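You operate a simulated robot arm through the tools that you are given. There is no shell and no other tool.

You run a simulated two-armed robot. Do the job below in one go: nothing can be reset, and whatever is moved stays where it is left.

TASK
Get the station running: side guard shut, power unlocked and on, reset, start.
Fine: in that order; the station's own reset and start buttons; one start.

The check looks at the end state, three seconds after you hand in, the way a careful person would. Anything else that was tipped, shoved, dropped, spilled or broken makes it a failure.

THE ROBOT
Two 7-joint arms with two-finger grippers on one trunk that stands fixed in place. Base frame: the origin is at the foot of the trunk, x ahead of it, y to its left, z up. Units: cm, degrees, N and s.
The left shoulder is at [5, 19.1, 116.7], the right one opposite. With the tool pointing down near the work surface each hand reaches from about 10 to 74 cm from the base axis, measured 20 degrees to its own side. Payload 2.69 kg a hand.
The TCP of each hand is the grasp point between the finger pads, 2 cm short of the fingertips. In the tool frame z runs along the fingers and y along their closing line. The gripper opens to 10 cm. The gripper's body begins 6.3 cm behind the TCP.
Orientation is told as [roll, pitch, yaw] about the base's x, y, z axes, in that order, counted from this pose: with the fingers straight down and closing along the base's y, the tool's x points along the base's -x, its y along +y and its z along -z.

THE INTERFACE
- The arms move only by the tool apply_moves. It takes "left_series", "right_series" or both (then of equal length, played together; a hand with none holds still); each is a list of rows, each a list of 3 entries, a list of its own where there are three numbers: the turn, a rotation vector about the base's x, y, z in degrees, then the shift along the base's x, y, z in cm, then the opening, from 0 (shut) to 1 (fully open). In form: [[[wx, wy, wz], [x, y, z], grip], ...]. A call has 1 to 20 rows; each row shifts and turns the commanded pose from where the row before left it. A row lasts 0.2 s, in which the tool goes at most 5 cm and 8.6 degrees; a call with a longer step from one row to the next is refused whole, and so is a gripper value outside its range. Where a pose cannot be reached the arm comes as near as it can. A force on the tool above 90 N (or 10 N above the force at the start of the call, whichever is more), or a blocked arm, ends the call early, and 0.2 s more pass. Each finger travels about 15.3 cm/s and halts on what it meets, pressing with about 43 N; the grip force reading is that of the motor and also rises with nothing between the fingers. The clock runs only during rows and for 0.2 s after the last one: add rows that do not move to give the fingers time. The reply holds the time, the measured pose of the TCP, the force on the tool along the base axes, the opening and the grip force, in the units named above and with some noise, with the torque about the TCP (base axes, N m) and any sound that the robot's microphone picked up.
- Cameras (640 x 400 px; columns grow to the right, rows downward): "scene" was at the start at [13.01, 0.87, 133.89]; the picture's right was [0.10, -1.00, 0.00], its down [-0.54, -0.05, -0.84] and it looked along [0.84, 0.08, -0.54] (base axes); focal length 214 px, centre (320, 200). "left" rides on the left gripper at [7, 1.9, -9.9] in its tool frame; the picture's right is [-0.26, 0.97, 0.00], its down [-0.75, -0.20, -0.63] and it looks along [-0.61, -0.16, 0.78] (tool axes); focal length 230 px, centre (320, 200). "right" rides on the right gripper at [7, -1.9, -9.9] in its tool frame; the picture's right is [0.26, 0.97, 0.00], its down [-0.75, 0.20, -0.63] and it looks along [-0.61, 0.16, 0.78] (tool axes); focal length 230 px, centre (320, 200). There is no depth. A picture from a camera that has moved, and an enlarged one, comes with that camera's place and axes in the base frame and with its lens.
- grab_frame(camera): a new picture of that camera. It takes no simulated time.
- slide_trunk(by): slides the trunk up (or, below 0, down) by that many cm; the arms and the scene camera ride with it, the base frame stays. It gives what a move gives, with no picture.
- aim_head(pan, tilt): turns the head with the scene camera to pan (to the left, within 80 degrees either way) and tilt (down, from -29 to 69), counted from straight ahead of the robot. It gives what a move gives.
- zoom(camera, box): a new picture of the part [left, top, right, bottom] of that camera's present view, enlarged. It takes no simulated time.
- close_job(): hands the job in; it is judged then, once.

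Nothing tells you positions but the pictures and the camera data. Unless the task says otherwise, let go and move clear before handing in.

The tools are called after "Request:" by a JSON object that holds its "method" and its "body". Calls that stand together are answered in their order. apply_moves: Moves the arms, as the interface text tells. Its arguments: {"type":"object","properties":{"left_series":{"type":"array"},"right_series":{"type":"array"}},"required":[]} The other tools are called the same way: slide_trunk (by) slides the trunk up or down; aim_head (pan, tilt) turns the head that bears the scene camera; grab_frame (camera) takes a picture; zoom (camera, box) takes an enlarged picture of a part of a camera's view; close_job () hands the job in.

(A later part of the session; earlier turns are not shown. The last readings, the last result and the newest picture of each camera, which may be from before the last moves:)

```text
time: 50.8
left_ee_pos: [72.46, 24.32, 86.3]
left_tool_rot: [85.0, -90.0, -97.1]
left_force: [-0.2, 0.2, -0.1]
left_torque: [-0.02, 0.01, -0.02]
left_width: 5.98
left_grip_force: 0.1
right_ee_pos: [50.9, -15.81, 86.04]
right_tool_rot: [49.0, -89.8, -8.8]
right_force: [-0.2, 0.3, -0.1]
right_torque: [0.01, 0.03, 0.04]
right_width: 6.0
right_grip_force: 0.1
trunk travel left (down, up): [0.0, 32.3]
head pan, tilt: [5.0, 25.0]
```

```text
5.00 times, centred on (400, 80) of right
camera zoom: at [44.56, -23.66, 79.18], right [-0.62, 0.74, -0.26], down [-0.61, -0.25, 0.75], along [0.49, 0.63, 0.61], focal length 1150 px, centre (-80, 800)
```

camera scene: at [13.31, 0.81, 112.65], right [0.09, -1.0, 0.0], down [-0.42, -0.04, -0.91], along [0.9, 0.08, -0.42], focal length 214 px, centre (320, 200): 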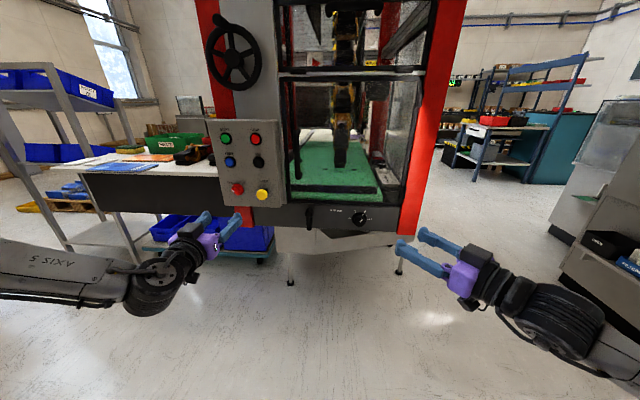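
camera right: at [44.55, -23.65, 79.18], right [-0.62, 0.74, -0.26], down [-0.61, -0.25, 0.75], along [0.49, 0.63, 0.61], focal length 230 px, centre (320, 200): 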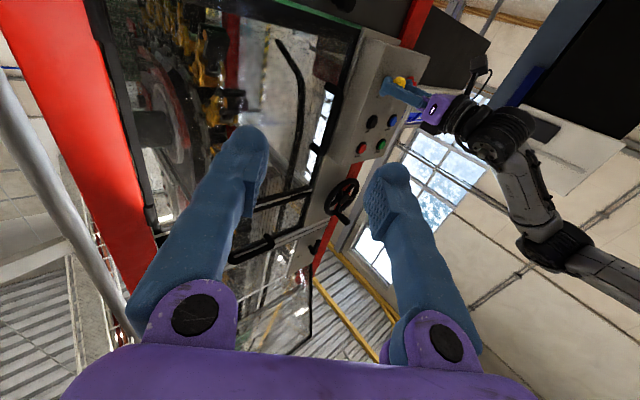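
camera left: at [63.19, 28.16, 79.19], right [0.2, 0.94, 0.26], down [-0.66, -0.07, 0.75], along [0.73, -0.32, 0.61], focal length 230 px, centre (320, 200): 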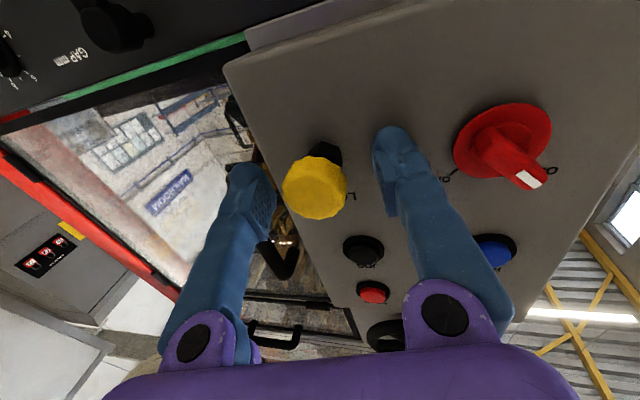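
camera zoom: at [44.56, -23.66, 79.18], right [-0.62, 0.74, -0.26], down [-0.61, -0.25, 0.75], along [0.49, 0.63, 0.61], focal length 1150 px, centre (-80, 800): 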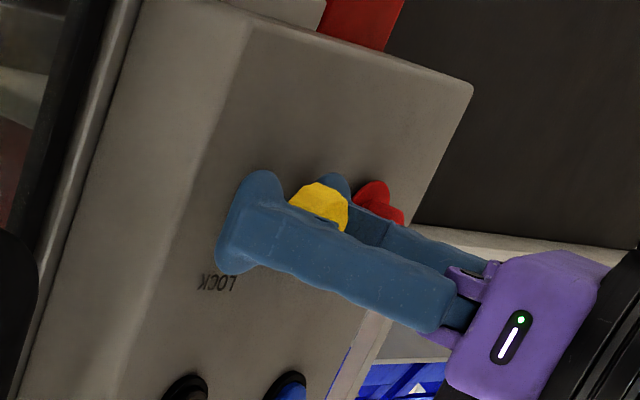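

The knob is between the pads. Closing the left gripper on it.

Request:
{"method": "apply_moves", "body": {"left_series": [[[0, 0, 0], [0, -0.1, -0.2], 0.45], [[0, 0, 0], [0, 0, 0], 0.3], [[0, 0, 0], [0, 0, 0], 0.25], [[0, 0, 0], [0, 0, 0], 0.2], [[0, 0, 0], [0, 0, 0], 0.2]]}}

Request:
{"method": "zoom", "body": {"camera": "right", "box": [340, 40, 460, 120]}}

Request:
{"method": "grab_frame", "body": {"camera": "left"}}

```text
time: 52.0
left_ee_pos: [72.3, 24.02, 86.1]
left_tool_rot: [55.3, -89.9, -67.6]
left_force: [1.6, -12.9, -0.8]
left_torque: [-0.08, -0.22, 0.34]
left_width: 2.74
left_grip_force: 45.2
right_ee_pos: [50.98, -15.94, 85.99]
right_tool_rot: [71.7, -89.9, -31.5]
right_force: [-0.5, 0.5, -0.9]
right_torque: [0.02, 0.01, 0.02]
right_width: 5.98
right_grip_force: 0.0
trunk travel left (down, up): [0.0, 32.3]
head pan, tilt: [5.0, 25.0]
```

```text
5.00 times, centred on (400, 80) of right
camera zoom: at [44.56, -23.71, 79.14], right [-0.62, 0.74, -0.26], down [-0.61, -0.25, 0.75], along [0.49, 0.62, 0.61], focal length 1150 px, centre (-80, 800)
```

zoom: 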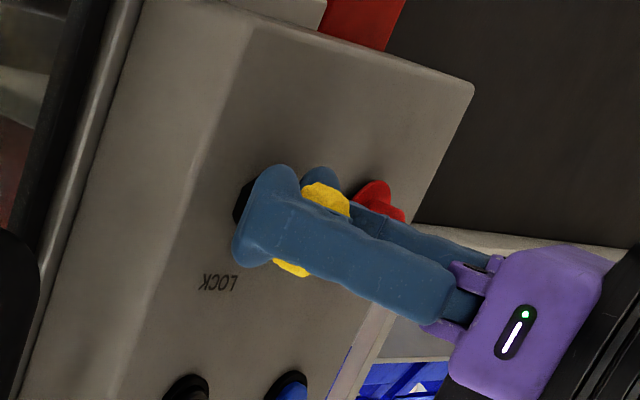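

```text
taken
camera left: at [63.13, 27.95, 78.98], right [0.2, 0.94, 0.26], down [-0.66, -0.06, 0.75], along [0.73, -0.32, 0.61], focal length 230 px, centre (320, 200)
```

left: 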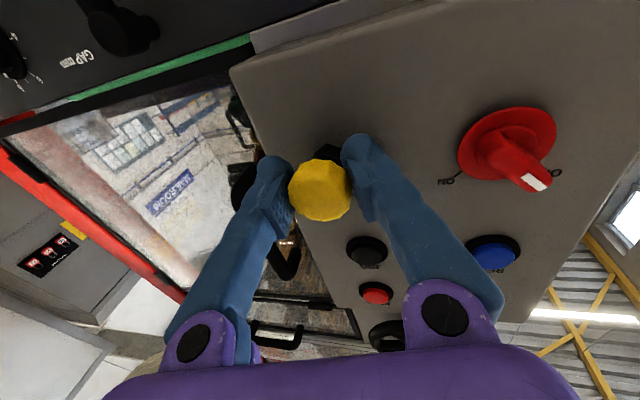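

The knob is gripped (2.7 cm, 45 N). Pulling it straight out in small steps and watching the force.

Request:
{"method": "apply_moves", "body": {"left_series": [[[0, 0, 0], [-0.3, 0, 0], 0.2], [[0, 0, 0], [-0.3, 0, 0], 0.2], [[0, 0, 0], [0, 0, 0], 0.2]]}}

Request:
{"method": "zoom", "body": {"camera": "right", "box": [340, 40, 460, 120]}}

```text
time: 52.8
left_ee_pos: [71.64, 24.06, 86.09]
left_tool_rot: [22.9, -89.8, -35.1]
left_force: [-1.2, -17.3, -4.8]
left_torque: [0.09, -0.24, 0.42]
left_width: 2.74
left_grip_force: 45.1
right_ee_pos: [51.01, -15.94, 86.03]
right_tool_rot: [75.2, -89.8, -34.8]
right_force: [-0.6, 0.1, -1.6]
right_torque: [0.0, 0.01, -0.02]
right_width: 5.99
right_grip_force: 0.1
trunk travel left (down, up): [0.0, 32.3]
head pan, tilt: [5.0, 25.0]
```

```text
5.00 times, centred on (400, 80) of right
camera zoom: at [44.57, -23.73, 79.13], right [-0.62, 0.74, -0.26], down [-0.61, -0.25, 0.75], along [0.49, 0.62, 0.61], focal length 1150 px, centre (-80, 800)
```

zoom: 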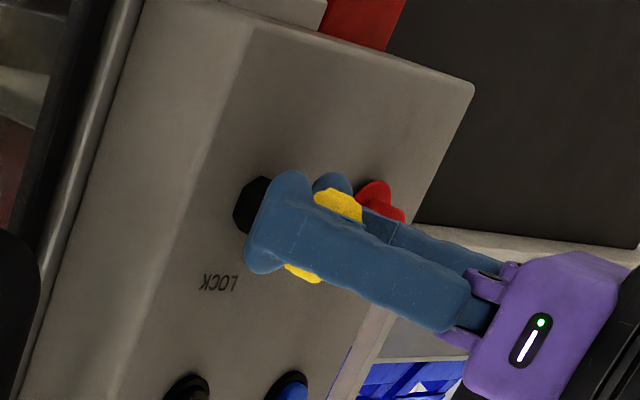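

The knob is coming out with the hand, with very little resistance. Pulling further to find its end of travel.

Request:
{"method": "apply_moves", "body": {"left_series": [[[0, 0, 0], [-0.3, 0, 0], 0.2], [[0, 0, 0], [-0.3, 0, 0], 0.2], [[0, 0, 0], [-0.3, 0, 0], 0.2], [[0, 0, 0], [0, 0, 0], 0.2]]}}

Request:
{"method": "zoom", "body": {"camera": "right", "box": [340, 40, 460, 120]}}

Request:
{"method": "grab_frame", "body": {"camera": "left"}}

```text
time: 53.8
left_ee_pos: [71.15, 24.0, 86.09]
left_tool_rot: [68.8, -89.9, -80.8]
left_force: [30.1, -24.3, -2.0]
left_torque: [-0.03, 0.9, 0.52]
left_width: 2.71
left_grip_force: 44.3
right_ee_pos: [51.12, -16.02, 85.87]
right_tool_rot: [65.0, -89.8, -24.8]
right_force: [0.0, 0.0, 0.4]
right_torque: [-0.01, 0.0, 0.0]
right_width: 6.0
right_grip_force: 0.0
trunk travel left (down, up): [0.0, 32.3]
head pan, tilt: [5.0, 25.0]
```

```text
5.00 times, centred on (400, 80) of right
camera zoom: at [44.71, -23.77, 78.99], right [-0.63, 0.74, -0.25], down [-0.61, -0.26, 0.75], along [0.49, 0.62, 0.61], focal length 1150 px, centre (-80, 800)
```

zoom: 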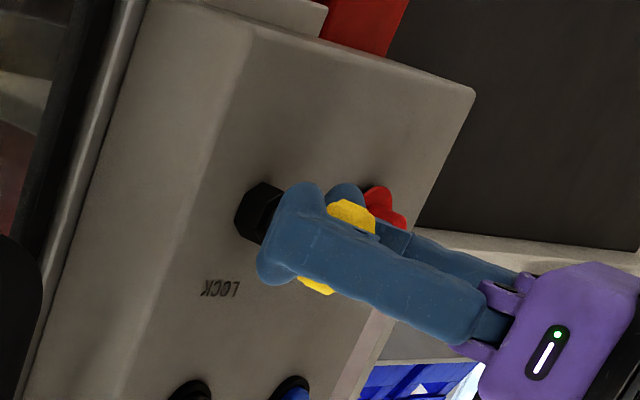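

```text
taken
camera left: at [61.92, 27.92, 78.98], right [0.2, 0.94, 0.26], down [-0.66, -0.07, 0.75], along [0.73, -0.32, 0.61], focal length 230 px, centre (320, 200)
```

left: 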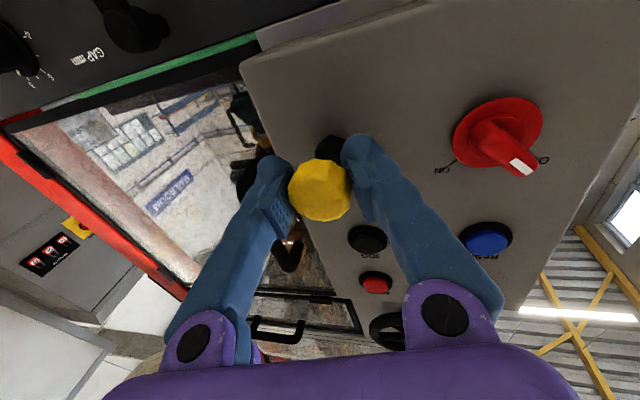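

It reached its end stop at about 1.2 cm of travel (30 N). I'll ease off slightly, open the grip, and see whether the knob stays out.

Request:
{"method": "apply_moves", "body": {"left_series": [[[0, 0, 0], [0.2, 0, 0], 0.2], [[0, 0, 0], [0, 0, 0], 0.4], [[0, 0, 0], [0, 0, 0], 0.55], [[0, 0, 0], [0, 0, 0], 0.55], [[0, 0, 0], [0, 0, 0], 0.55]]}}

Request:
{"method": "zoom", "body": {"camera": "right", "box": [340, 40, 460, 120]}}

Request:
{"method": "grab_frame", "body": {"camera": "left"}}

```text
time: 55.0
left_ee_pos: [71.03, 24.2, 86.12]
left_tool_rot: [-102.6, -90.1, 90.7]
left_force: [-0.2, -0.1, -0.5]
left_torque: [-0.02, -0.04, 0.03]
left_width: 5.5
left_grip_force: 0.0
right_ee_pos: [50.9, -15.85, 86.1]
right_tool_rot: [46.8, -89.9, -6.7]
right_force: [0.2, -0.4, -0.4]
right_torque: [-0.01, 0.02, 0.0]
right_width: 6.0
right_grip_force: 0.1
trunk travel left (down, up): [0.0, 32.3]
head pan, tilt: [5.0, 25.0]
```

```text
5.00 times, centred on (400, 80) of right
camera zoom: at [44.55, -23.65, 79.18], right [-0.62, 0.74, -0.26], down [-0.61, -0.25, 0.75], along [0.49, 0.63, 0.61], focal length 1150 px, centre (-80, 800)
```

zoom: 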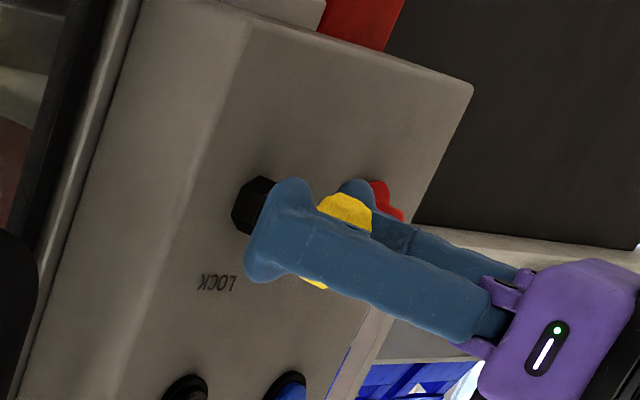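

```text
taken
camera left: at [61.86, 28.15, 79.02], right [0.2, 0.95, 0.26], down [-0.66, -0.07, 0.75], along [0.73, -0.32, 0.61], focal length 230 px, centre (320, 200)
```

left: 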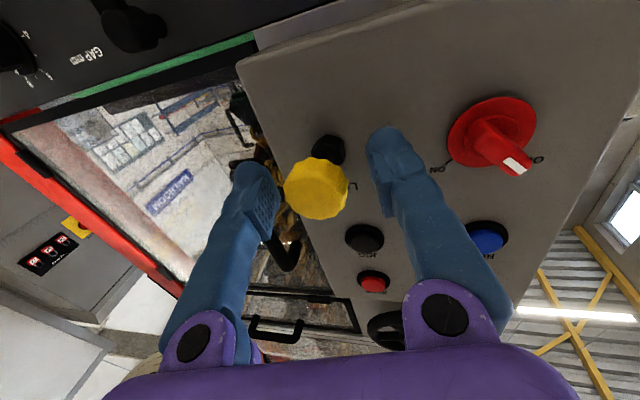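

The knob appears to stay out after release. I'll back the left hand off and confirm it stays there over time.

Request:
{"method": "apply_moves", "body": {"left_series": [[[0, 0, 0], [-2, 0, 0], 0.6], [[0, 0, 0], [-2.5, 0, 0], 0.6], [[0, 0, 0], [-2.5, 0.5, 0], 0.6], [[0, 0, 0], [-2.5, 1, 0], 0.6], [[0, 0, 0], [0, 0, 0], 0.6]]}}

Request:
{"method": "zoom", "body": {"camera": "right", "box": [340, 40, 460, 120]}}

Request:
{"method": "zoom", "body": {"camera": "scene", "box": [210, 130, 310, 230]}}

Request:
{"method": "grab_frame", "body": {"camera": "left"}}

```text
time: 56.2
left_ee_pos: [61.63, 25.69, 86.26]
left_tool_rot: [176.4, -90.0, 171.7]
left_force: [0.7, 0.4, 0.9]
left_torque: [0.0, 0.0, -0.02]
left_width: 5.98
left_grip_force: 0.1
right_ee_pos: [50.95, -15.74, 86.07]
right_tool_rot: [43.5, -89.8, -3.3]
right_force: [0.0, -0.4, -0.3]
right_torque: [0.0, -0.02, 0.01]
right_width: 6.02
right_grip_force: 0.0
trunk travel left (down, up): [0.0, 32.3]
head pan, tilt: [5.0, 25.0]
```

```text
5.00 times, centred on (400, 80) of right
camera zoom: at [44.55, -23.64, 79.19], right [-0.62, 0.74, -0.26], down [-0.61, -0.25, 0.75], along [0.49, 0.63, 0.61], focal length 1150 px, centre (-80, 800)
```

zoom: 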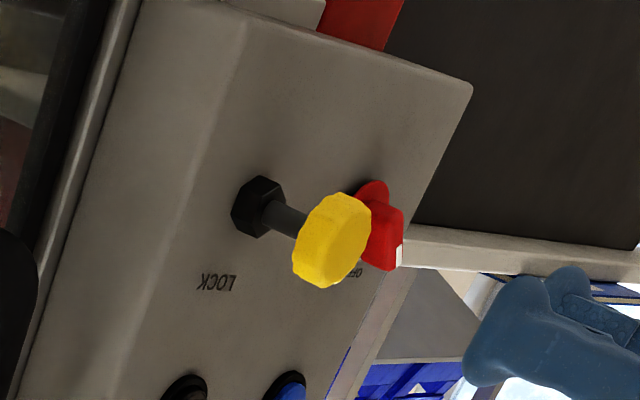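

```text
4.00 times, centred on (260, 180) of scene
camera zoom: at [13.3, 0.83, 112.65], right [0.09, -1.0, 0.0], down [-0.42, -0.04, -0.91], along [0.9, 0.08, -0.42], focal length 858 px, centre (560, 280)
```

zoom: 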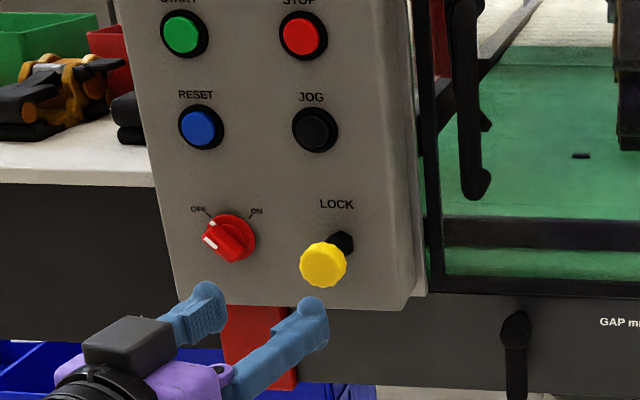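

```text
taken
camera left: at [52.33, 29.57, 79.06], right [0.2, 0.95, 0.26], down [-0.66, -0.07, 0.75], along [0.73, -0.32, 0.61], focal length 230 px, centre (320, 200)
```

left: 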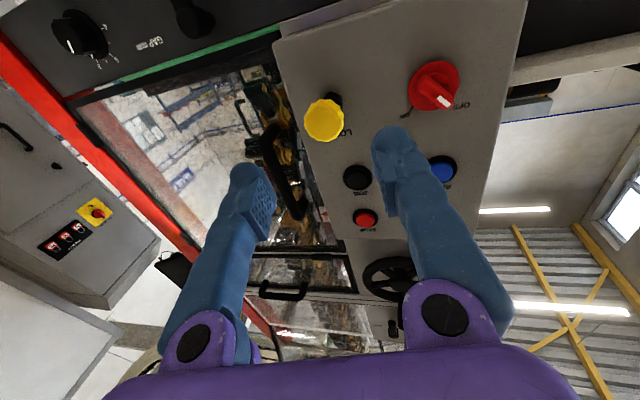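

The plunger stays out, with its stem exposed, so the power switch is unlocked. Next I'll square the left hand up, roll it to match the switch bar (OFF position, bar tilted 45°), and line up in front of the switch.

Request:
{"method": "apply_moves", "body": {"left_series": [[[0, 0, 6], [-0.5, 1.5, 0], 0.6], [[0, 0, 6], [-0.5, 1.5, 0], 0.6], [[-7.5, 0, 0], [0, 1.5, 0], 0.6], [[-7.5, 0, 0], [0, 1.5, 0], 0.6], [[-7.5, 0, 0], [0, 1.7, 0], 0.6], [[-7.5, 0, 0], [0, 0, 0], 0.6], [[-7.5, 0, 0], [0, 0, 0], 0.6], [[-7.5, 0, 0], [0, 0, 0], 0.6], [[0, 0, 0], [0, 0, 0], 0.6]]}}

Request:
{"method": "zoom", "body": {"camera": "scene", "box": [210, 130, 310, 230]}}

Request:
{"method": "grab_frame", "body": {"camera": "left"}}

Request:
{"method": "zoom", "body": {"camera": "right", "box": [350, 40, 470, 120]}}

```text
time: 58.2
left_ee_pos: [60.71, 33.47, 85.99]
left_tool_rot: [-90.1, -44.8, 89.8]
left_force: [0.0, 0.1, 0.2]
left_torque: [0.0, -0.01, 0.0]
left_width: 5.98
left_grip_force: 0.0
right_ee_pos: [51.0, -15.75, 86.13]
right_tool_rot: [46.7, -89.9, -6.5]
right_force: [-0.1, 0.5, 0.5]
right_torque: [0.02, 0.0, -0.04]
right_width: 6.02
right_grip_force: 0.0
trunk travel left (down, up): [0.0, 32.3]
head pan, tilt: [5.0, 25.0]
```

```text
4.00 times, centred on (260, 180) of scene
camera zoom: at [13.32, 0.81, 112.65], right [0.09, -1.0, 0.0], down [-0.42, -0.04, -0.91], along [0.9, 0.08, -0.42], focal length 858 px, centre (560, 280)
```

zoom: 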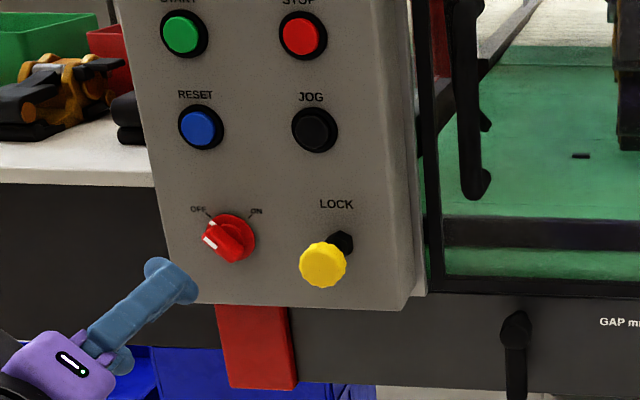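

```text
taken
camera left: at [50.75, 29.85, 79.74], right [0.0, 0.86, -0.5], down [-0.63, 0.39, 0.67], along [0.78, 0.32, 0.54], focal length 230 px, centre (320, 200)
```

left: 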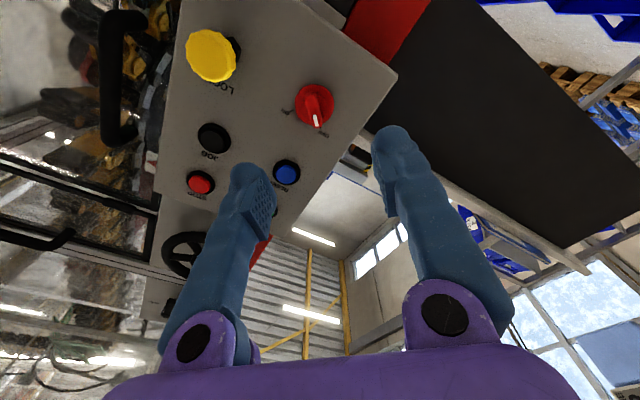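

```text
5.00 times, centred on (410, 80) of right
camera zoom: at [44.55, -23.65, 79.18], right [-0.62, 0.74, -0.26], down [-0.61, -0.25, 0.75], along [0.49, 0.63, 0.61], focal length 1150 px, centre (-130, 800)
```

zoom: 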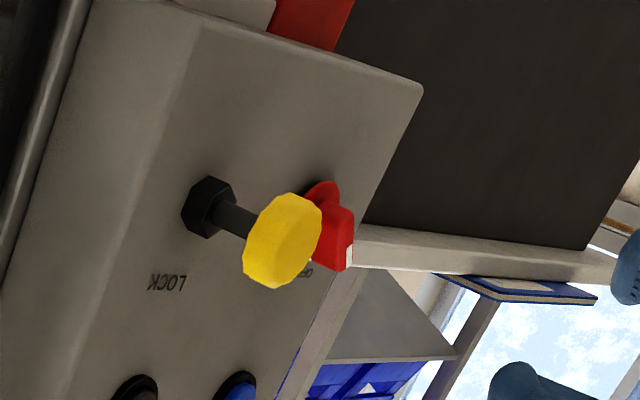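

The bar now appears square between the fingers in the wrist view. The switch axis is near y≈33.3, z≈86.2, and the bar front is at x≈73.5. Moving in along x.

Request:
{"method": "apply_moves", "body": {"left_series": [[[0, 0, 0], [2.4, -0.05, 0.05], 0.5], [[0, 0, 0], [2.4, -0.05, 0.05], 0.5], [[0, 0, 0], [2.4, 0, 0], 0.5], [[0, 0, 0], [2.0, 0, 0], 0.5], [[0, 0, 0], [0, 0, 0], 0.5]]}}

Request:
{"method": "zoom", "body": {"camera": "scene", "box": [210, 140, 290, 220]}}

Request:
{"method": "grab_frame", "body": {"camera": "left"}}

Request:
{"method": "zoom", "body": {"camera": "right", "box": [350, 40, 470, 120]}}

```text
time: 59.4
left_ee_pos: [69.19, 33.03, 87.5]
left_tool_rot: [-89.6, -45.1, 89.8]
left_force: [0.9, -0.1, -0.9]
left_torque: [0.03, -0.02, 0.04]
left_width: 5.0
left_grip_force: 0.1
left hand out of reach, approached as far as the arm can: row 3, 4
right_ee_pos: [50.91, -15.86, 85.99]
right_tool_rot: [47.1, -89.9, -7.0]
right_force: [-0.1, -0.3, 0.5]
right_torque: [0.01, -0.01, -0.01]
right_width: 6.02
right_grip_force: 0.1
trunk travel left (down, up): [0.0, 32.3]
head pan, tilt: [5.0, 25.0]
```

```text
5.00 times, centred on (250, 180) of scene
camera zoom: at [13.32, 0.81, 112.65], right [0.09, -1.0, 0.0], down [-0.42, -0.04, -0.91], along [0.9, 0.08, -0.42], focal length 1072 px, centre (670, 300)
```

zoom: 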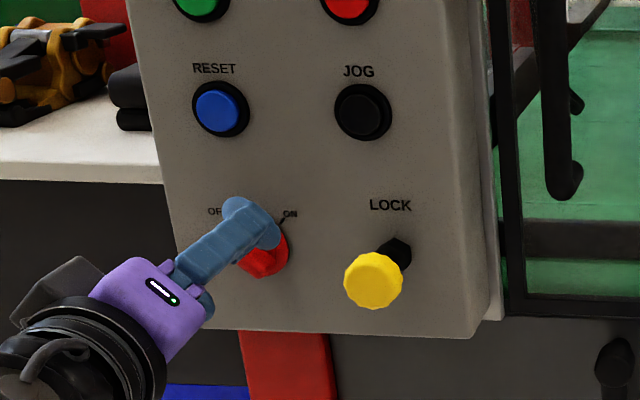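

```text
taken
camera left: at [59.36, 29.64, 81.15], right [0.0, 0.87, -0.5], down [-0.63, 0.39, 0.68], along [0.78, 0.31, 0.54], focal length 230 px, centre (320, 200)
```

left: 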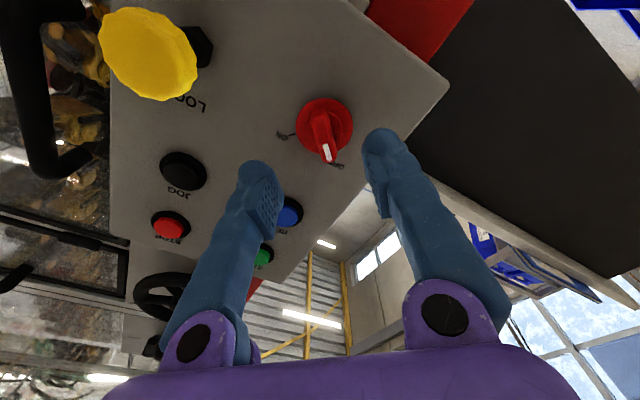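

```text
5.00 times, centred on (410, 80) of right
camera zoom: at [44.56, -23.66, 79.18], right [-0.62, 0.74, -0.26], down [-0.61, -0.25, 0.75], along [0.49, 0.63, 0.61], focal length 1150 px, centre (-130, 800)
```

zoom: 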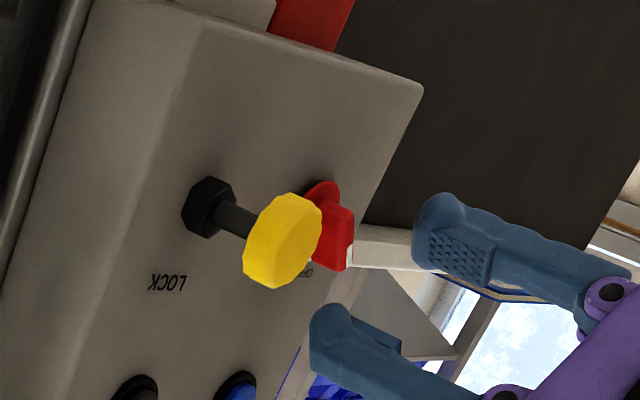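

The left arm reaches its limit again as it stretches forward and drifts up. I'll pan the head to see how that arm is configured before choosing a better wrist angle.

Request:
{"method": "aim_head", "body": {"pan": 40, "tilt": 35}}

Request:
{"method": "grab_frame", "body": {"camera": "scene"}}

```text
time: 60.4
left_ee_pos: [69.22, 33.19, 87.44]
left_tool_rot: [-89.7, -45.1, 89.9]
left_force: [0.7, 0.4, 0.3]
left_torque: [-0.03, -0.01, 0.01]
left_width: 4.99
left_grip_force: 0.1
right_ee_pos: [50.92, -15.8, 85.98]
right_tool_rot: [47.1, -89.9, -7.0]
right_force: [0.4, 0.2, -0.1]
right_torque: [0.01, -0.01, 0.01]
right_width: 5.98
right_grip_force: 0.1
trunk travel left (down, up): [0.0, 32.3]
head pan, tilt: [40.0, 35.0]
```

```text
taken
camera scene: at [10.89, 5.67, 111.07], right [0.64, -0.77, 0.0], down [-0.44, -0.37, -0.82], along [0.63, 0.53, -0.57], focal length 214 px, centre (320, 200)
```

scene: 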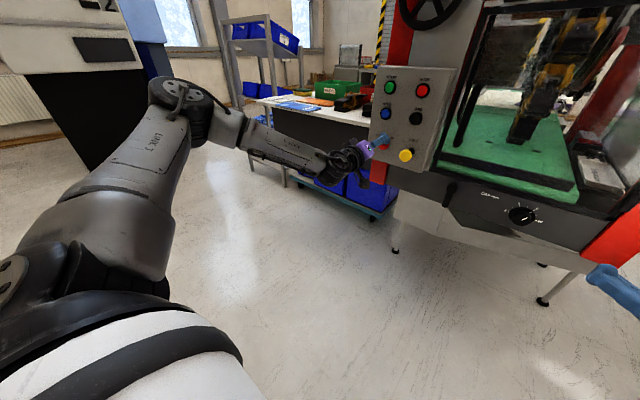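

The left elbow sits out to the side, so the arm naturally points a bit inward. I'll give the left hand about 15° of inward yaw for the switch. Turning about the switch axis then ends with the hand angled slightly down, which should also suit the arm.

Request:
{"method": "aim_head", "body": {"pan": 12, "tilt": 22}}

Request:
{"method": "apply_moves", "body": {"left_series": [[[0, 0, 0], [-1.5, 0.2, -0.4], 0.5], [[0, 0, -5], [-1.0, 0.1, -0.4], 0.5], [[0, 0, -5], [0, 0, -0.4], 0.5], [[0, 0, -5], [0, 0, 0], 0.5], [[0, 0, 0], [0, 0, 0], 0.5]]}}

Request:
{"method": "apply_moves", "body": {"left_series": [[[0, 0, 0], [1.5, 0, 0], 0.5], [[0, 0, 0], [1.5, 0, 0], 0.5], [[0, 0, 0], [0, 0, 0], 0.5]]}}

Request:
{"method": "grab_frame", "body": {"camera": "scene"}}

Request:
{"method": "grab_frame", "body": {"camera": "left"}}

```text
time: 61.3
left_ee_pos: [69.08, 33.27, 87.51]
left_tool_rot: [-89.7, -45.1, 89.9]
left_force: [0.3, 0.0, 0.2]
left_torque: [0.02, -0.01, -0.01]
left_width: 5.01
left_grip_force: 0.0
right_ee_pos: [50.91, -15.98, 86.11]
right_tool_rot: [47.0, -89.9, -6.7]
right_force: [-0.1, 0.2, 0.0]
right_torque: [-0.01, 0.01, 0.01]
right_width: 5.99
right_grip_force: 0.1
trunk travel left (down, up): [0.0, 32.3]
head pan, tilt: [12.0, 22.0]
```

```text
time: 62.5
left_ee_pos: [64.4, 32.63, 89.79]
left_tool_rot: [-89.6, -45.1, 74.8]
left_force: [0.9, 0.5, -0.3]
left_torque: [0.01, 0.01, -0.02]
left_width: 4.98
left_grip_force: 0.1
left hand out of reach, approached as far as the arm can: row 2, 3, 4
right_ee_pos: [50.93, -15.93, 85.93]
right_tool_rot: [46.5, -90.0, -6.2]
right_force: [-1.5, 0.0, -0.2]
right_torque: [-0.01, 0.01, -0.01]
right_width: 6.03
right_grip_force: 0.1
trunk travel left (down, up): [0.0, 32.3]
head pan, tilt: [12.0, 22.0]
```

```text
time: 63.3
left_ee_pos: [66.56, 32.23, 90.99]
left_tool_rot: [-89.8, -45.0, 74.9]
left_force: [0.3, 0.2, 0.0]
left_torque: [-0.01, -0.01, 0.01]
left_width: 4.99
left_grip_force: 0.1
left hand out of reach, approached as far as the arm can: row 1, 2
right_ee_pos: [50.87, -15.86, 86.0]
right_tool_rot: [47.4, -89.9, -7.2]
right_force: [-0.6, 0.5, -0.2]
right_torque: [0.03, -0.02, -0.02]
right_width: 6.02
right_grip_force: 0.1
trunk travel left (down, up): [0.0, 32.3]
head pan, tilt: [12.0, 22.0]
```

```text
taken
camera scene: at [13.22, 1.93, 113.13], right [0.21, -0.98, 0.0], down [-0.37, -0.08, -0.93], along [0.91, 0.19, -0.37], focal length 214 px, centre (320, 200)
```

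scene: 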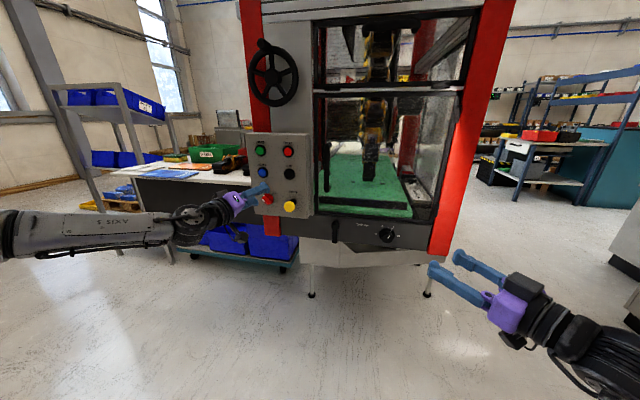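

```text
taken
camera left: at [56.06, 31.31, 84.65], right [0.22, 0.84, -0.5], down [-0.51, 0.54, 0.68], along [0.83, 0.1, 0.54], focal length 230 px, centre (320, 200)
```

left: 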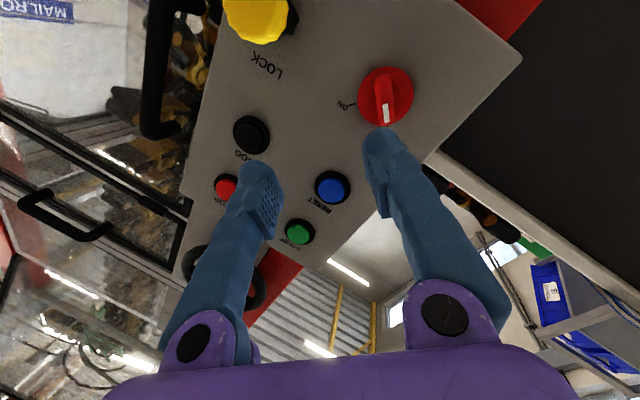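

Inward yaw doesn't help at this roll. Closing the fingers on the bar with no roll would itself swing it to upright, so I'll back off, return to zero roll, and test how far a positive roll (toward ON) can go in free space.

Request:
{"method": "apply_moves", "body": {"left_series": [[[0, 0, 3], [-2, 0.3, -0.8], 0.5], [[0, 0, 3], [-2, 0.3, -0.8], 0.5], [[7.5, 0, 0], [-2, 0.3, -0.8], 0.5], [[7.5, 0, 0], [0, 0.2, -0.8], 0.5], [[7.5, 0, 0], [0, 0, -0.8], 0.5], [[7.5, 0, 0], [0, 0, -0.4], 0.5], [[7.5, 0, 0], [0, 0, 0], 0.5], [[7.5, 0, 0], [0, 0, 0], 0.5], [[0, 0, 0], [0, 0, 0], 0.5]]}}

Request:
{"method": "apply_moves", "body": {"left_series": [[[7.5, 0, 0], [0, 0, 0], 0.5], [[7.5, 0, 0], [0, 0, 0], 0.5], [[7.5, 0, 0], [0, 0, 0], 0.5], [[7.5, 0, 0], [0, 0, 0], 0.5], [[7.5, 0, 0], [0, 0, 0], 0.5], [[7.5, 0, 0], [0, 0, 0], 0.5], [[0, 0, 0], [0, 0, 0], 0.5]]}}

```text
time: 65.3
left_ee_pos: [60.57, 33.37, 86.53]
left_tool_rot: [-2.3, -83.6, -4.1]
left_force: [0.4, 0.2, 0.0]
left_torque: [-0.01, 0.0, 0.01]
left_width: 4.97
left_grip_force: 0.2
right_ee_pos: [50.9, -15.91, 86.02]
right_tool_rot: [47.5, -89.9, -7.3]
right_force: [0.2, -1.1, 0.6]
right_torque: [0.04, -0.02, 0.0]
right_width: 6.0
right_grip_force: 0.1
trunk travel left (down, up): [0.0, 32.3]
head pan, tilt: [12.0, 22.0]
```

```text
time: 66.9
left_ee_pos: [60.53, 33.4, 86.5]
left_tool_rot: [77.4, -44.2, -81.1]
left_force: [0.2, 0.9, -0.1]
left_torque: [-0.01, 0.0, -0.03]
left_width: 5.01
left_grip_force: 0.0
right_ee_pos: [50.95, -15.87, 86.08]
right_tool_rot: [48.5, -89.9, -8.5]
right_force: [0.3, -0.2, -0.5]
right_torque: [0.04, -0.05, -0.01]
right_width: 6.0
right_grip_force: 0.0
trunk travel left (down, up): [0.0, 32.3]
head pan, tilt: [12.0, 22.0]
```

Positive roll to about +45° is free here. Let me test whether that orientation can also reach forward, stopping short of the switch.

Request:
{"method": "apply_moves", "body": {"left_series": [[[0, 0, 0], [2.4, 0, 0], 0.5], [[0, 0, 0], [2.4, 0, 0], 0.5], [[0, 0, 0], [2.4, 0, 0], 0.5], [[0, 0, 0], [2.0, 0, 0], 0.5], [[0, 0, 0], [0, 0, 0], 0.5]]}}

Request:
{"method": "grab_frame", "body": {"camera": "left"}}

Request:
{"method": "zoom", "body": {"camera": "scene", "box": [220, 120, 330, 230]}}

```text
time: 68.1
left_ee_pos: [69.73, 33.31, 86.48]
left_tool_rot: [77.5, -44.3, -81.1]
left_force: [-0.4, 0.4, -0.1]
left_torque: [0.03, -0.02, 0.0]
left_width: 4.99
left_grip_force: 0.1
right_ee_pos: [50.97, -15.94, 86.13]
right_tool_rot: [47.6, -90.0, -7.6]
right_force: [0.8, 0.4, 0.5]
right_torque: [0.0, -0.03, 0.02]
right_width: 5.98
right_grip_force: 0.1
trunk travel left (down, up): [0.0, 32.3]
head pan, tilt: [12.0, 22.0]
```

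```text
taken
camera left: at [59.51, 39.59, 84.35], right [0.14, 0.5, 0.85], down [-0.56, -0.67, 0.48], along [0.82, -0.55, 0.19], focal length 230 px, centre (320, 200)
```

left: 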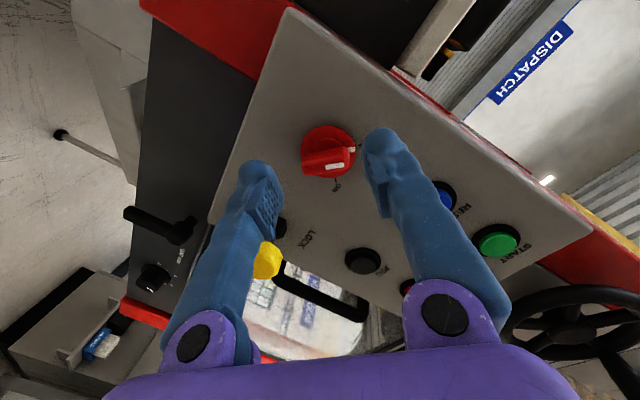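

```text
3.64 times, centred on (275, 175) of scene
camera zoom: at [13.23, 1.94, 113.13], right [0.21, -0.98, 0.0], down [-0.37, -0.08, -0.93], along [0.91, 0.19, -0.37], focal length 780 px, centre (484, 291)
```

zoom: 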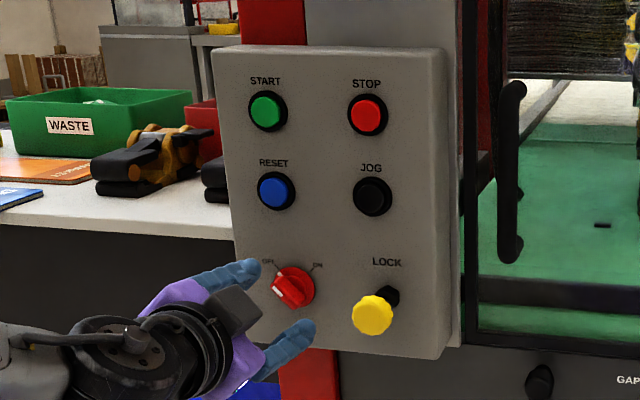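

With positive roll the arm reaches easily. I'll roll back to zero here, short of the switch, check the reach, and then move in over the bar with the fingers on its left and right.

Request:
{"method": "apply_moves", "body": {"left_series": [[[-7.5, 0, 0], [-0.5, 0, 0], 0.5], [[-7.5, 0, 0], [0, 0, 0], 0.5], [[-7.5, 0, 0], [0, 0, 0], 0.5], [[-7.5, 0, 0], [0, 0, 0], 0.5], [[-7.5, 0, 0], [0, 0, 0], 0.5], [[-7.5, 0, 0], [0, 0, 0], 0.5], [[0, 0, 0], [0, 0, 0], 0.5]]}}

Request:
{"method": "grab_frame", "body": {"camera": "left"}}

Request:
{"method": "zoom", "body": {"camera": "scene", "box": [220, 120, 330, 230]}}

```text
time: 69.7
left_ee_pos: [69.2, 33.27, 86.51]
left_tool_rot: [-3.9, -83.7, -2.5]
left_force: [-0.3, -0.1, 0.3]
left_torque: [0.01, -0.01, 0.03]
left_width: 5.0
left_grip_force: 0.0
right_ee_pos: [50.87, -15.88, 86.02]
right_tool_rot: [46.2, -90.0, -5.9]
right_force: [-0.5, 0.7, 0.1]
right_torque: [-0.02, -0.01, -0.01]
right_width: 6.01
right_grip_force: 0.1
trunk travel left (down, up): [0.0, 32.3]
head pan, tilt: [12.0, 22.0]
```

```text
taken
camera left: at [58.96, 36.4, 80.56], right [0.14, 0.96, 0.25], down [-0.56, -0.13, 0.82], along [0.82, -0.25, 0.52], focal length 230 px, centre (320, 200)
```

left: 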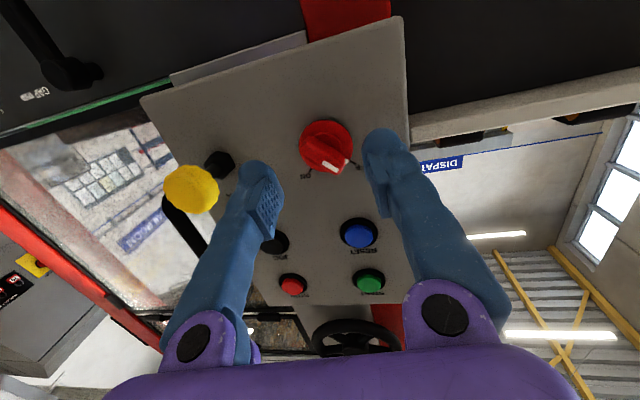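

```text
3.64 times, centred on (275, 175) of scene
camera zoom: at [13.22, 1.94, 113.13], right [0.21, -0.98, 0.0], down [-0.37, -0.08, -0.93], along [0.91, 0.19, -0.37], focal length 780 px, centre (484, 291)
```

zoom: 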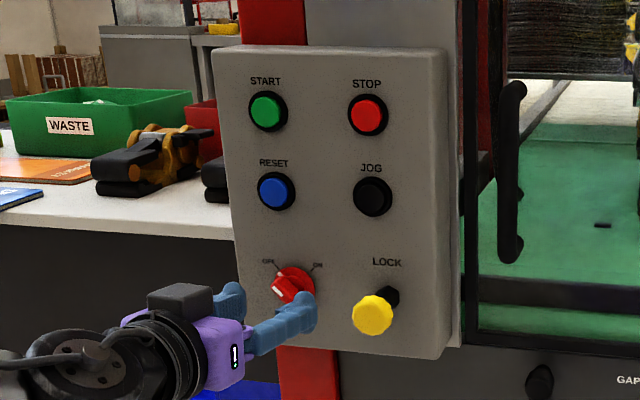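

The fingers straddle the bar nicely. Moving in the last 3.7 cm.

Request:
{"method": "apply_moves", "body": {"left_series": [[[0, 0, 0], [1.3, 0, 0], 0.5], [[0, 0, 0], [1.3, 0, 0.05], 0.5], [[0, 0, 0], [1.1, 0, 0.05], 0.5], [[0, 0, 0], [0, 0, 0], 0.5]]}}

Request:
{"method": "grab_frame", "body": {"camera": "left"}}

Request:
{"method": "zoom", "body": {"camera": "scene", "box": [220, 120, 330, 230]}}

Request:
{"method": "zoom", "body": {"camera": "right", "box": [350, 40, 470, 120]}}

```text
time: 70.7
left_ee_pos: [72.88, 33.4, 86.74]
left_tool_rot: [-3.3, -83.6, -3.0]
left_force: [1.1, 0.4, 0.3]
left_torque: [0.01, 0.01, -0.04]
left_width: 5.02
left_grip_force: 0.1
right_ee_pos: [50.99, -15.79, 85.95]
right_tool_rot: [47.4, -89.9, -7.3]
right_force: [0.1, 0.3, -0.5]
right_torque: [0.01, 0.0, -0.03]
right_width: 6.02
right_grip_force: 0.1
trunk travel left (down, up): [0.0, 32.3]
head pan, tilt: [12.0, 22.0]
```

```text
taken
camera left: at [62.68, 36.48, 80.72], right [0.14, 0.96, 0.25], down [-0.56, -0.13, 0.82], along [0.82, -0.25, 0.52], focal length 230 px, centre (320, 200)
```

left: 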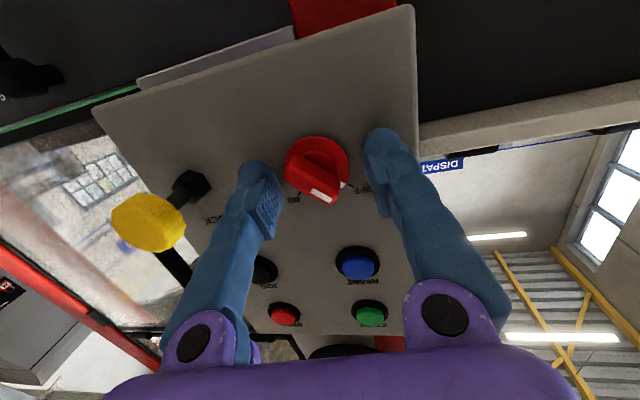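

```text
3.64 times, centred on (275, 175) of scene
camera zoom: at [13.22, 1.94, 113.13], right [0.21, -0.98, 0.0], down [-0.37, -0.08, -0.93], along [0.91, 0.19, -0.37], focal length 780 px, centre (484, 291)
```

zoom: 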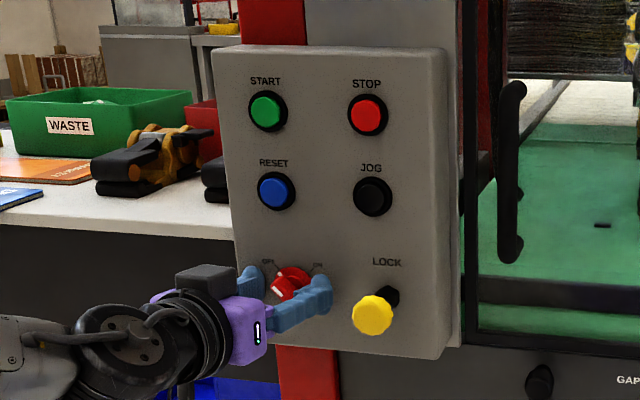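

```text
5.00 times, centred on (410, 80) of right
camera zoom: at [44.56, -23.66, 79.18], right [-0.62, 0.74, -0.26], down [-0.61, -0.25, 0.75], along [0.49, 0.63, 0.61], focal length 1150 px, centre (-130, 800)
```

zoom: 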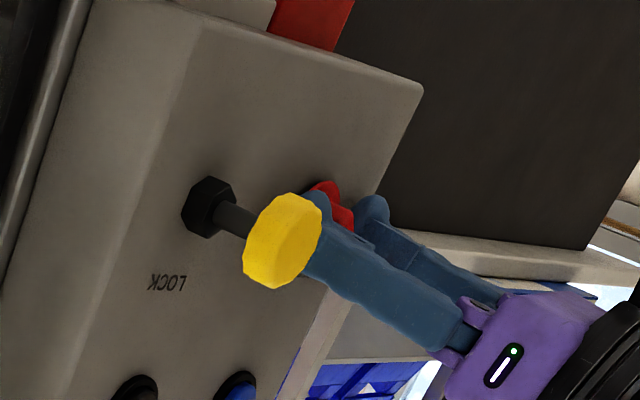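

The bar sits between the pads. Closing gently so the pads turn it upright.

Request:
{"method": "apply_moves", "body": {"left_series": [[[0, 0, 0], [0, 0, 0], 0.35], [[0, 0, 0], [0, 0, 0], 0.25], [[0, 0, 0], [0, 0, 0], 0.15], [[0, 0, 0], [0, 0, 0], 0.08], [[0, 0, 0], [0, 0, 0], 0.05], [[0, 0, 0], [0, 0, 0], 0.05]]}}

Request:
{"method": "grab_frame", "body": {"camera": "left"}}

Request:
{"method": "zoom", "body": {"camera": "scene", "box": [220, 120, 330, 230]}}

```text
time: 72.1
left_ee_pos: [72.81, 33.45, 86.66]
left_tool_rot: [-3.0, -83.6, -3.5]
left_force: [-6.4, -5.9, -2.5]
left_torque: [-0.03, -0.4, 0.54]
left_width: 1.58
left_grip_force: 42.0
right_ee_pos: [50.93, -15.99, 86.11]
right_tool_rot: [62.0, -89.9, -21.8]
right_force: [1.2, 1.0, -0.1]
right_torque: [0.0, -0.01, -0.01]
right_width: 6.01
right_grip_force: 0.1
trunk travel left (down, up): [0.0, 32.3]
head pan, tilt: [12.0, 22.0]
```

```text
taken
camera left: at [62.64, 36.42, 80.72], right [0.14, 0.96, 0.25], down [-0.56, -0.13, 0.82], along [0.82, -0.25, 0.52], focal length 230 px, centre (320, 200)
```

left: 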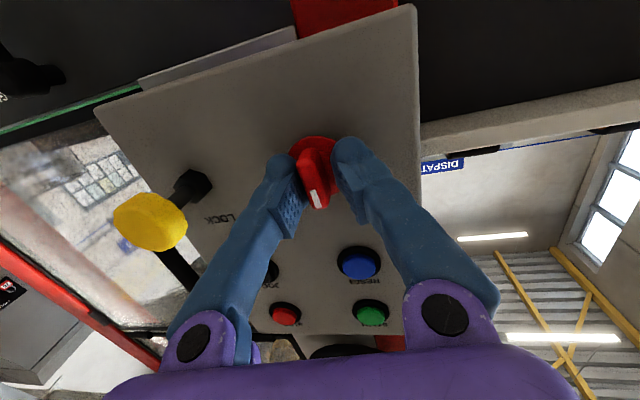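

```text
3.64 times, centred on (275, 175) of scene
camera zoom: at [13.2, 1.9, 113.13], right [0.21, -0.98, 0.0], down [-0.37, -0.08, -0.93], along [0.91, 0.19, -0.37], focal length 780 px, centre (484, 291)
```

zoom: 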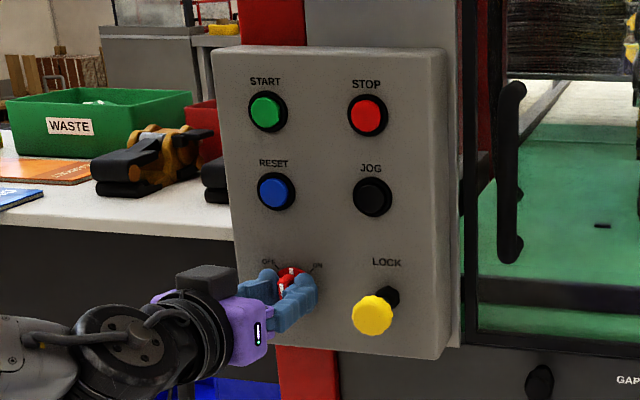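

The switch turned to upright, so the unlock worked. Now I'll roll the hand +45° about the switch axis to bring it to ON.

Request:
{"method": "apply_moves", "body": {"left_series": [[[5, 0, 0], [0, 0, 0], 0.05], [[5, 0, 0], [0, 0, 0], 0.05], [[5, 0, 0], [0, 0, 0], 0.05], [[5, 0, 0], [0, 0, 0], 0.05], [[5, 0, 0], [0, 0, 0], 0.05], [[5, 0, 0], [0, 0, 0], 0.05], [[5, 0, 0], [0, 0, 0], 0.05], [[5, 0, 0], [0, 0, 0], 0.05], [[5, 0, 0], [0, 0, 0], 0.05], [[0, 0, 0], [0, 0, 0], 0.05]]}}

Request:
{"method": "grab_frame", "body": {"camera": "left"}}

Request:
{"method": "zoom", "body": {"camera": "scene", "box": [220, 120, 330, 230]}}

```text
time: 74.3
left_ee_pos: [72.79, 33.1, 86.88]
left_tool_rot: [77.6, -44.2, -81.5]
left_force: [-7.1, -17.5, 3.9]
left_torque: [-0.07, -0.95, -0.1]
left_width: 1.5
left_grip_force: 41.0
right_ee_pos: [50.87, -16.03, 86.11]
right_tool_rot: [111.5, -89.9, -71.3]
right_force: [-0.6, -0.1, 0.1]
right_torque: [-0.03, 0.0, 0.0]
right_width: 5.98
right_grip_force: 0.1
trunk travel left (down, up): [0.0, 32.3]
head pan, tilt: [12.0, 22.0]
```

```text
taken
camera left: at [62.62, 39.46, 84.73], right [0.14, 0.5, 0.86], down [-0.56, -0.67, 0.48], along [0.81, -0.55, 0.19], focal length 230 px, centre (320, 200)
```

left: 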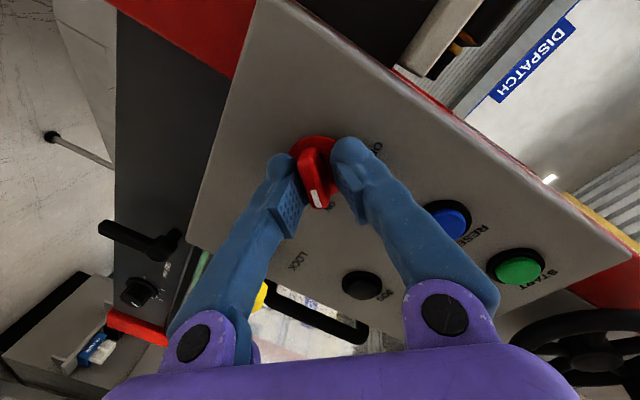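

```text
3.64 times, centred on (275, 175) of scene
camera zoom: at [13.11, 1.78, 113.15], right [0.21, -0.98, 0.0], down [-0.37, -0.08, -0.93], along [0.91, 0.19, -0.37], focal length 780 px, centre (484, 291)
```

zoom: 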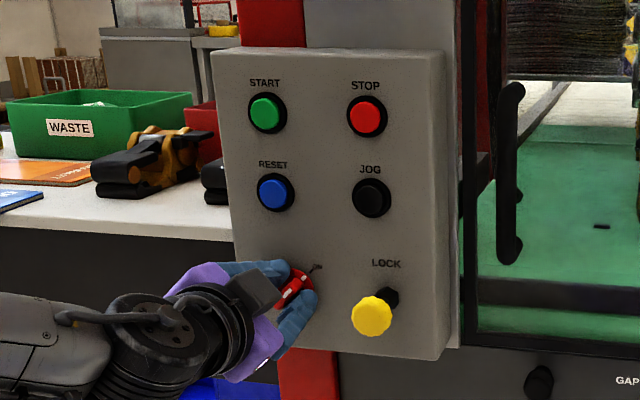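

The bar has followed to the ON side. I'll zoom in to compare its pointer with the ON tick.

Request:
{"method": "zoom", "body": {"camera": "scene", "box": [275, 180, 325, 220]}}

Request:
{"method": "zoom", "body": {"camera": "left", "box": [260, 110, 400, 230]}}

```text
10.00 times, centred on (300, 200) of scene
camera zoom: at [13.11, 1.78, 113.15], right [0.21, -0.98, 0.0], down [-0.37, -0.08, -0.93], along [0.91, 0.19, -0.37], focal length 2145 px, centre (520, 200)
```

zoom: 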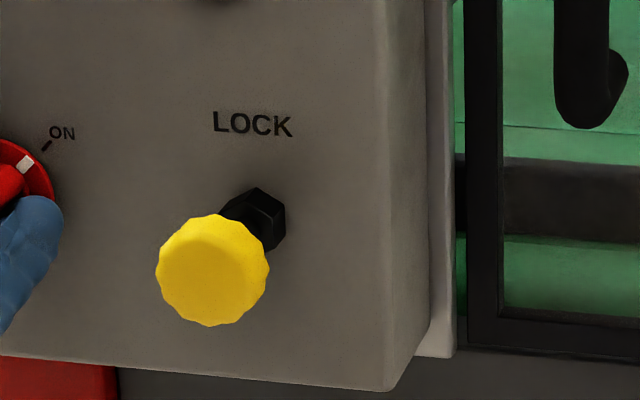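

```text
3.33 times, centred on (330, 170) of left
camera zoom: at [62.62, 39.46, 84.73], right [0.14, 0.5, 0.86], down [-0.56, -0.67, 0.48], along [0.81, -0.55, 0.19], focal length 767 px, centre (287, 300)
```

zoom: 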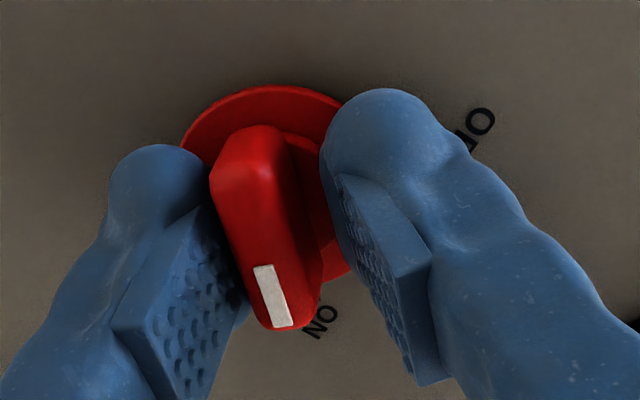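

Request:
{"method": "zoom", "body": {"camera": "scene", "box": [245, 175, 295, 215]}}

```text
10.00 times, centred on (270, 195) of scene
camera zoom: at [13.11, 1.78, 113.15], right [0.21, -0.98, 0.0], down [-0.37, -0.08, -0.93], along [0.91, 0.19, -0.37], focal length 2145 px, centre (820, 250)
```

zoom: 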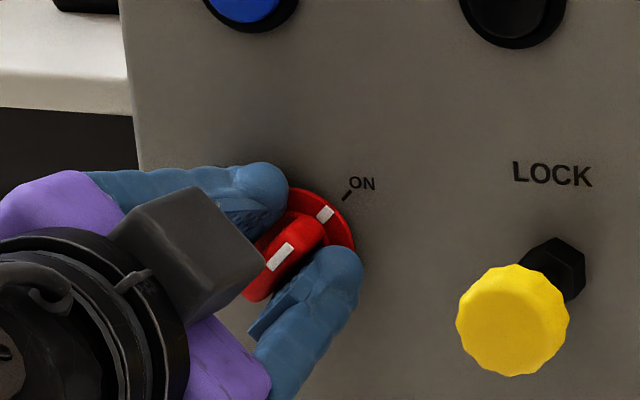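

The plate mark points at the ON tick. I'll nudge a few degrees more to make sure it's against its stop.

Request:
{"method": "apply_moves", "body": {"left_series": [[[3, 0, 0], [0, 0, 0], 0.05], [[3, 0, 0], [0, 0, 0], 0.05], [[0, 0, 0], [0, 0, 0], 0.05]]}}

Request:
{"method": "zoom", "body": {"camera": "scene", "box": [245, 175, 295, 215]}}

```text
time: 75.1
left_ee_pos: [72.59, 32.98, 86.77]
left_tool_rot: [78.5, -38.1, -82.1]
left_force: [-20.7, -20.4, 2.6]
left_torque: [-0.46, -0.24, 0.2]
left_width: 1.44
left_grip_force: 40.7
right_ee_pos: [50.91, -15.96, 86.22]
right_tool_rot: [138.3, -89.9, -98.0]
right_force: [-0.1, 0.2, 0.4]
right_torque: [0.03, 0.03, 0.0]
right_width: 5.99
right_grip_force: 0.0
trunk travel left (down, up): [0.0, 32.3]
head pan, tilt: [12.0, 22.0]
```

```text
10.00 times, centred on (270, 195) of scene
camera zoom: at [13.02, 1.77, 113.16], right [0.21, -0.98, 0.0], down [-0.36, -0.08, -0.93], along [0.91, 0.19, -0.37], focal length 2145 px, centre (820, 250)
```

zoom: 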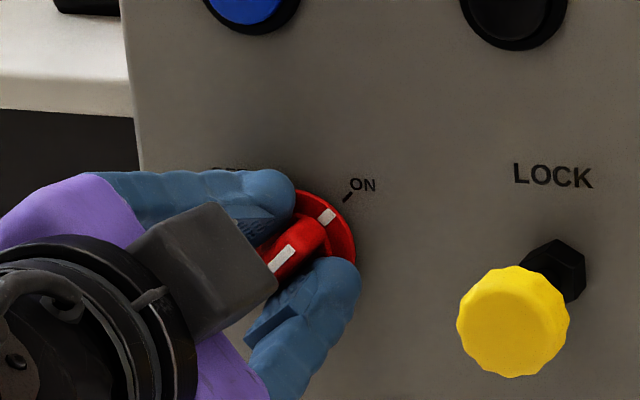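

The torque of -0.46 N·m shows the switch is against its ON stop. Releasing and backing away along the hand's axis.

Request:
{"method": "apply_moves", "body": {"left_series": [[[0, 0, 0], [0, 0, 0], 0.25], [[0, 0, 0], [0, 0, 0], 0.45], [[0, 0, 0], [0, 0, 0], 0.5], [[0, 0, 0], [-1.5, 0, 0.2], 0.5], [[0, 0, 0], [-2.5, 0, 0.4], 0.5], [[0, 0, 0], [-3, 0, 0.4], 0.5], [[0, 0, 0], [-3, 0.5, 0.4], 0.5], [[0, 0, 0], [-2, 0.5, 0.4], 0.5], [[0, 0, 0], [0, 0, 0], 0.5]]}}

Request:
{"method": "zoom", "body": {"camera": "scene", "box": [230, 130, 320, 220]}}

Request:
{"method": "grab_frame", "body": {"camera": "left"}}

```text
time: 77.1
left_ee_pos: [60.85, 34.47, 88.47]
left_tool_rot: [78.5, -38.3, -81.9]
left_force: [-0.5, 0.0, -0.8]
left_torque: [0.02, -0.04, -0.01]
left_width: 4.99
left_grip_force: 0.0
right_ee_pos: [50.91, -15.93, 85.96]
right_tool_rot: [45.4, -89.9, -5.1]
right_force: [0.6, -0.2, 0.3]
right_torque: [0.06, -0.01, -0.03]
right_width: 5.98
right_grip_force: 0.2
trunk travel left (down, up): [0.0, 32.3]
head pan, tilt: [12.0, 22.0]
```

```text
4.44 times, centred on (275, 175) of scene
camera zoom: at [13.21, 1.95, 113.13], right [0.21, -0.98, 0.0], down [-0.37, -0.08, -0.93], along [0.91, 0.19, -0.37], focal length 953 px, centre (520, 311)
```

zoom: 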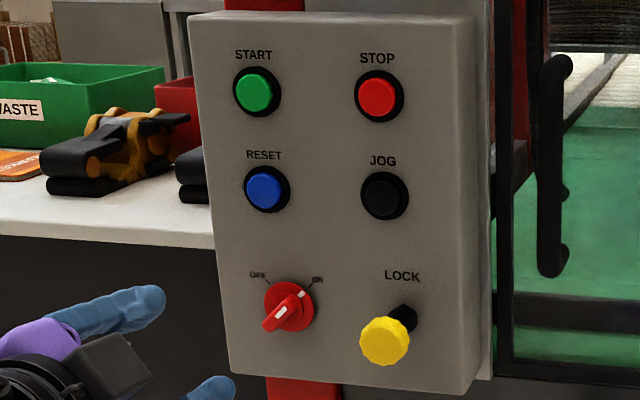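

```text
taken
camera left: at [50.54, 40.94, 87.03], right [0.14, 0.41, 0.9], down [-0.56, -0.72, 0.41], along [0.82, -0.56, 0.13], focal length 230 px, centre (320, 200)
```

left: 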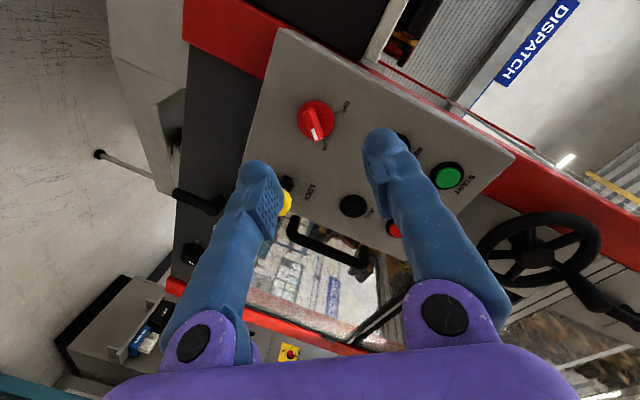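

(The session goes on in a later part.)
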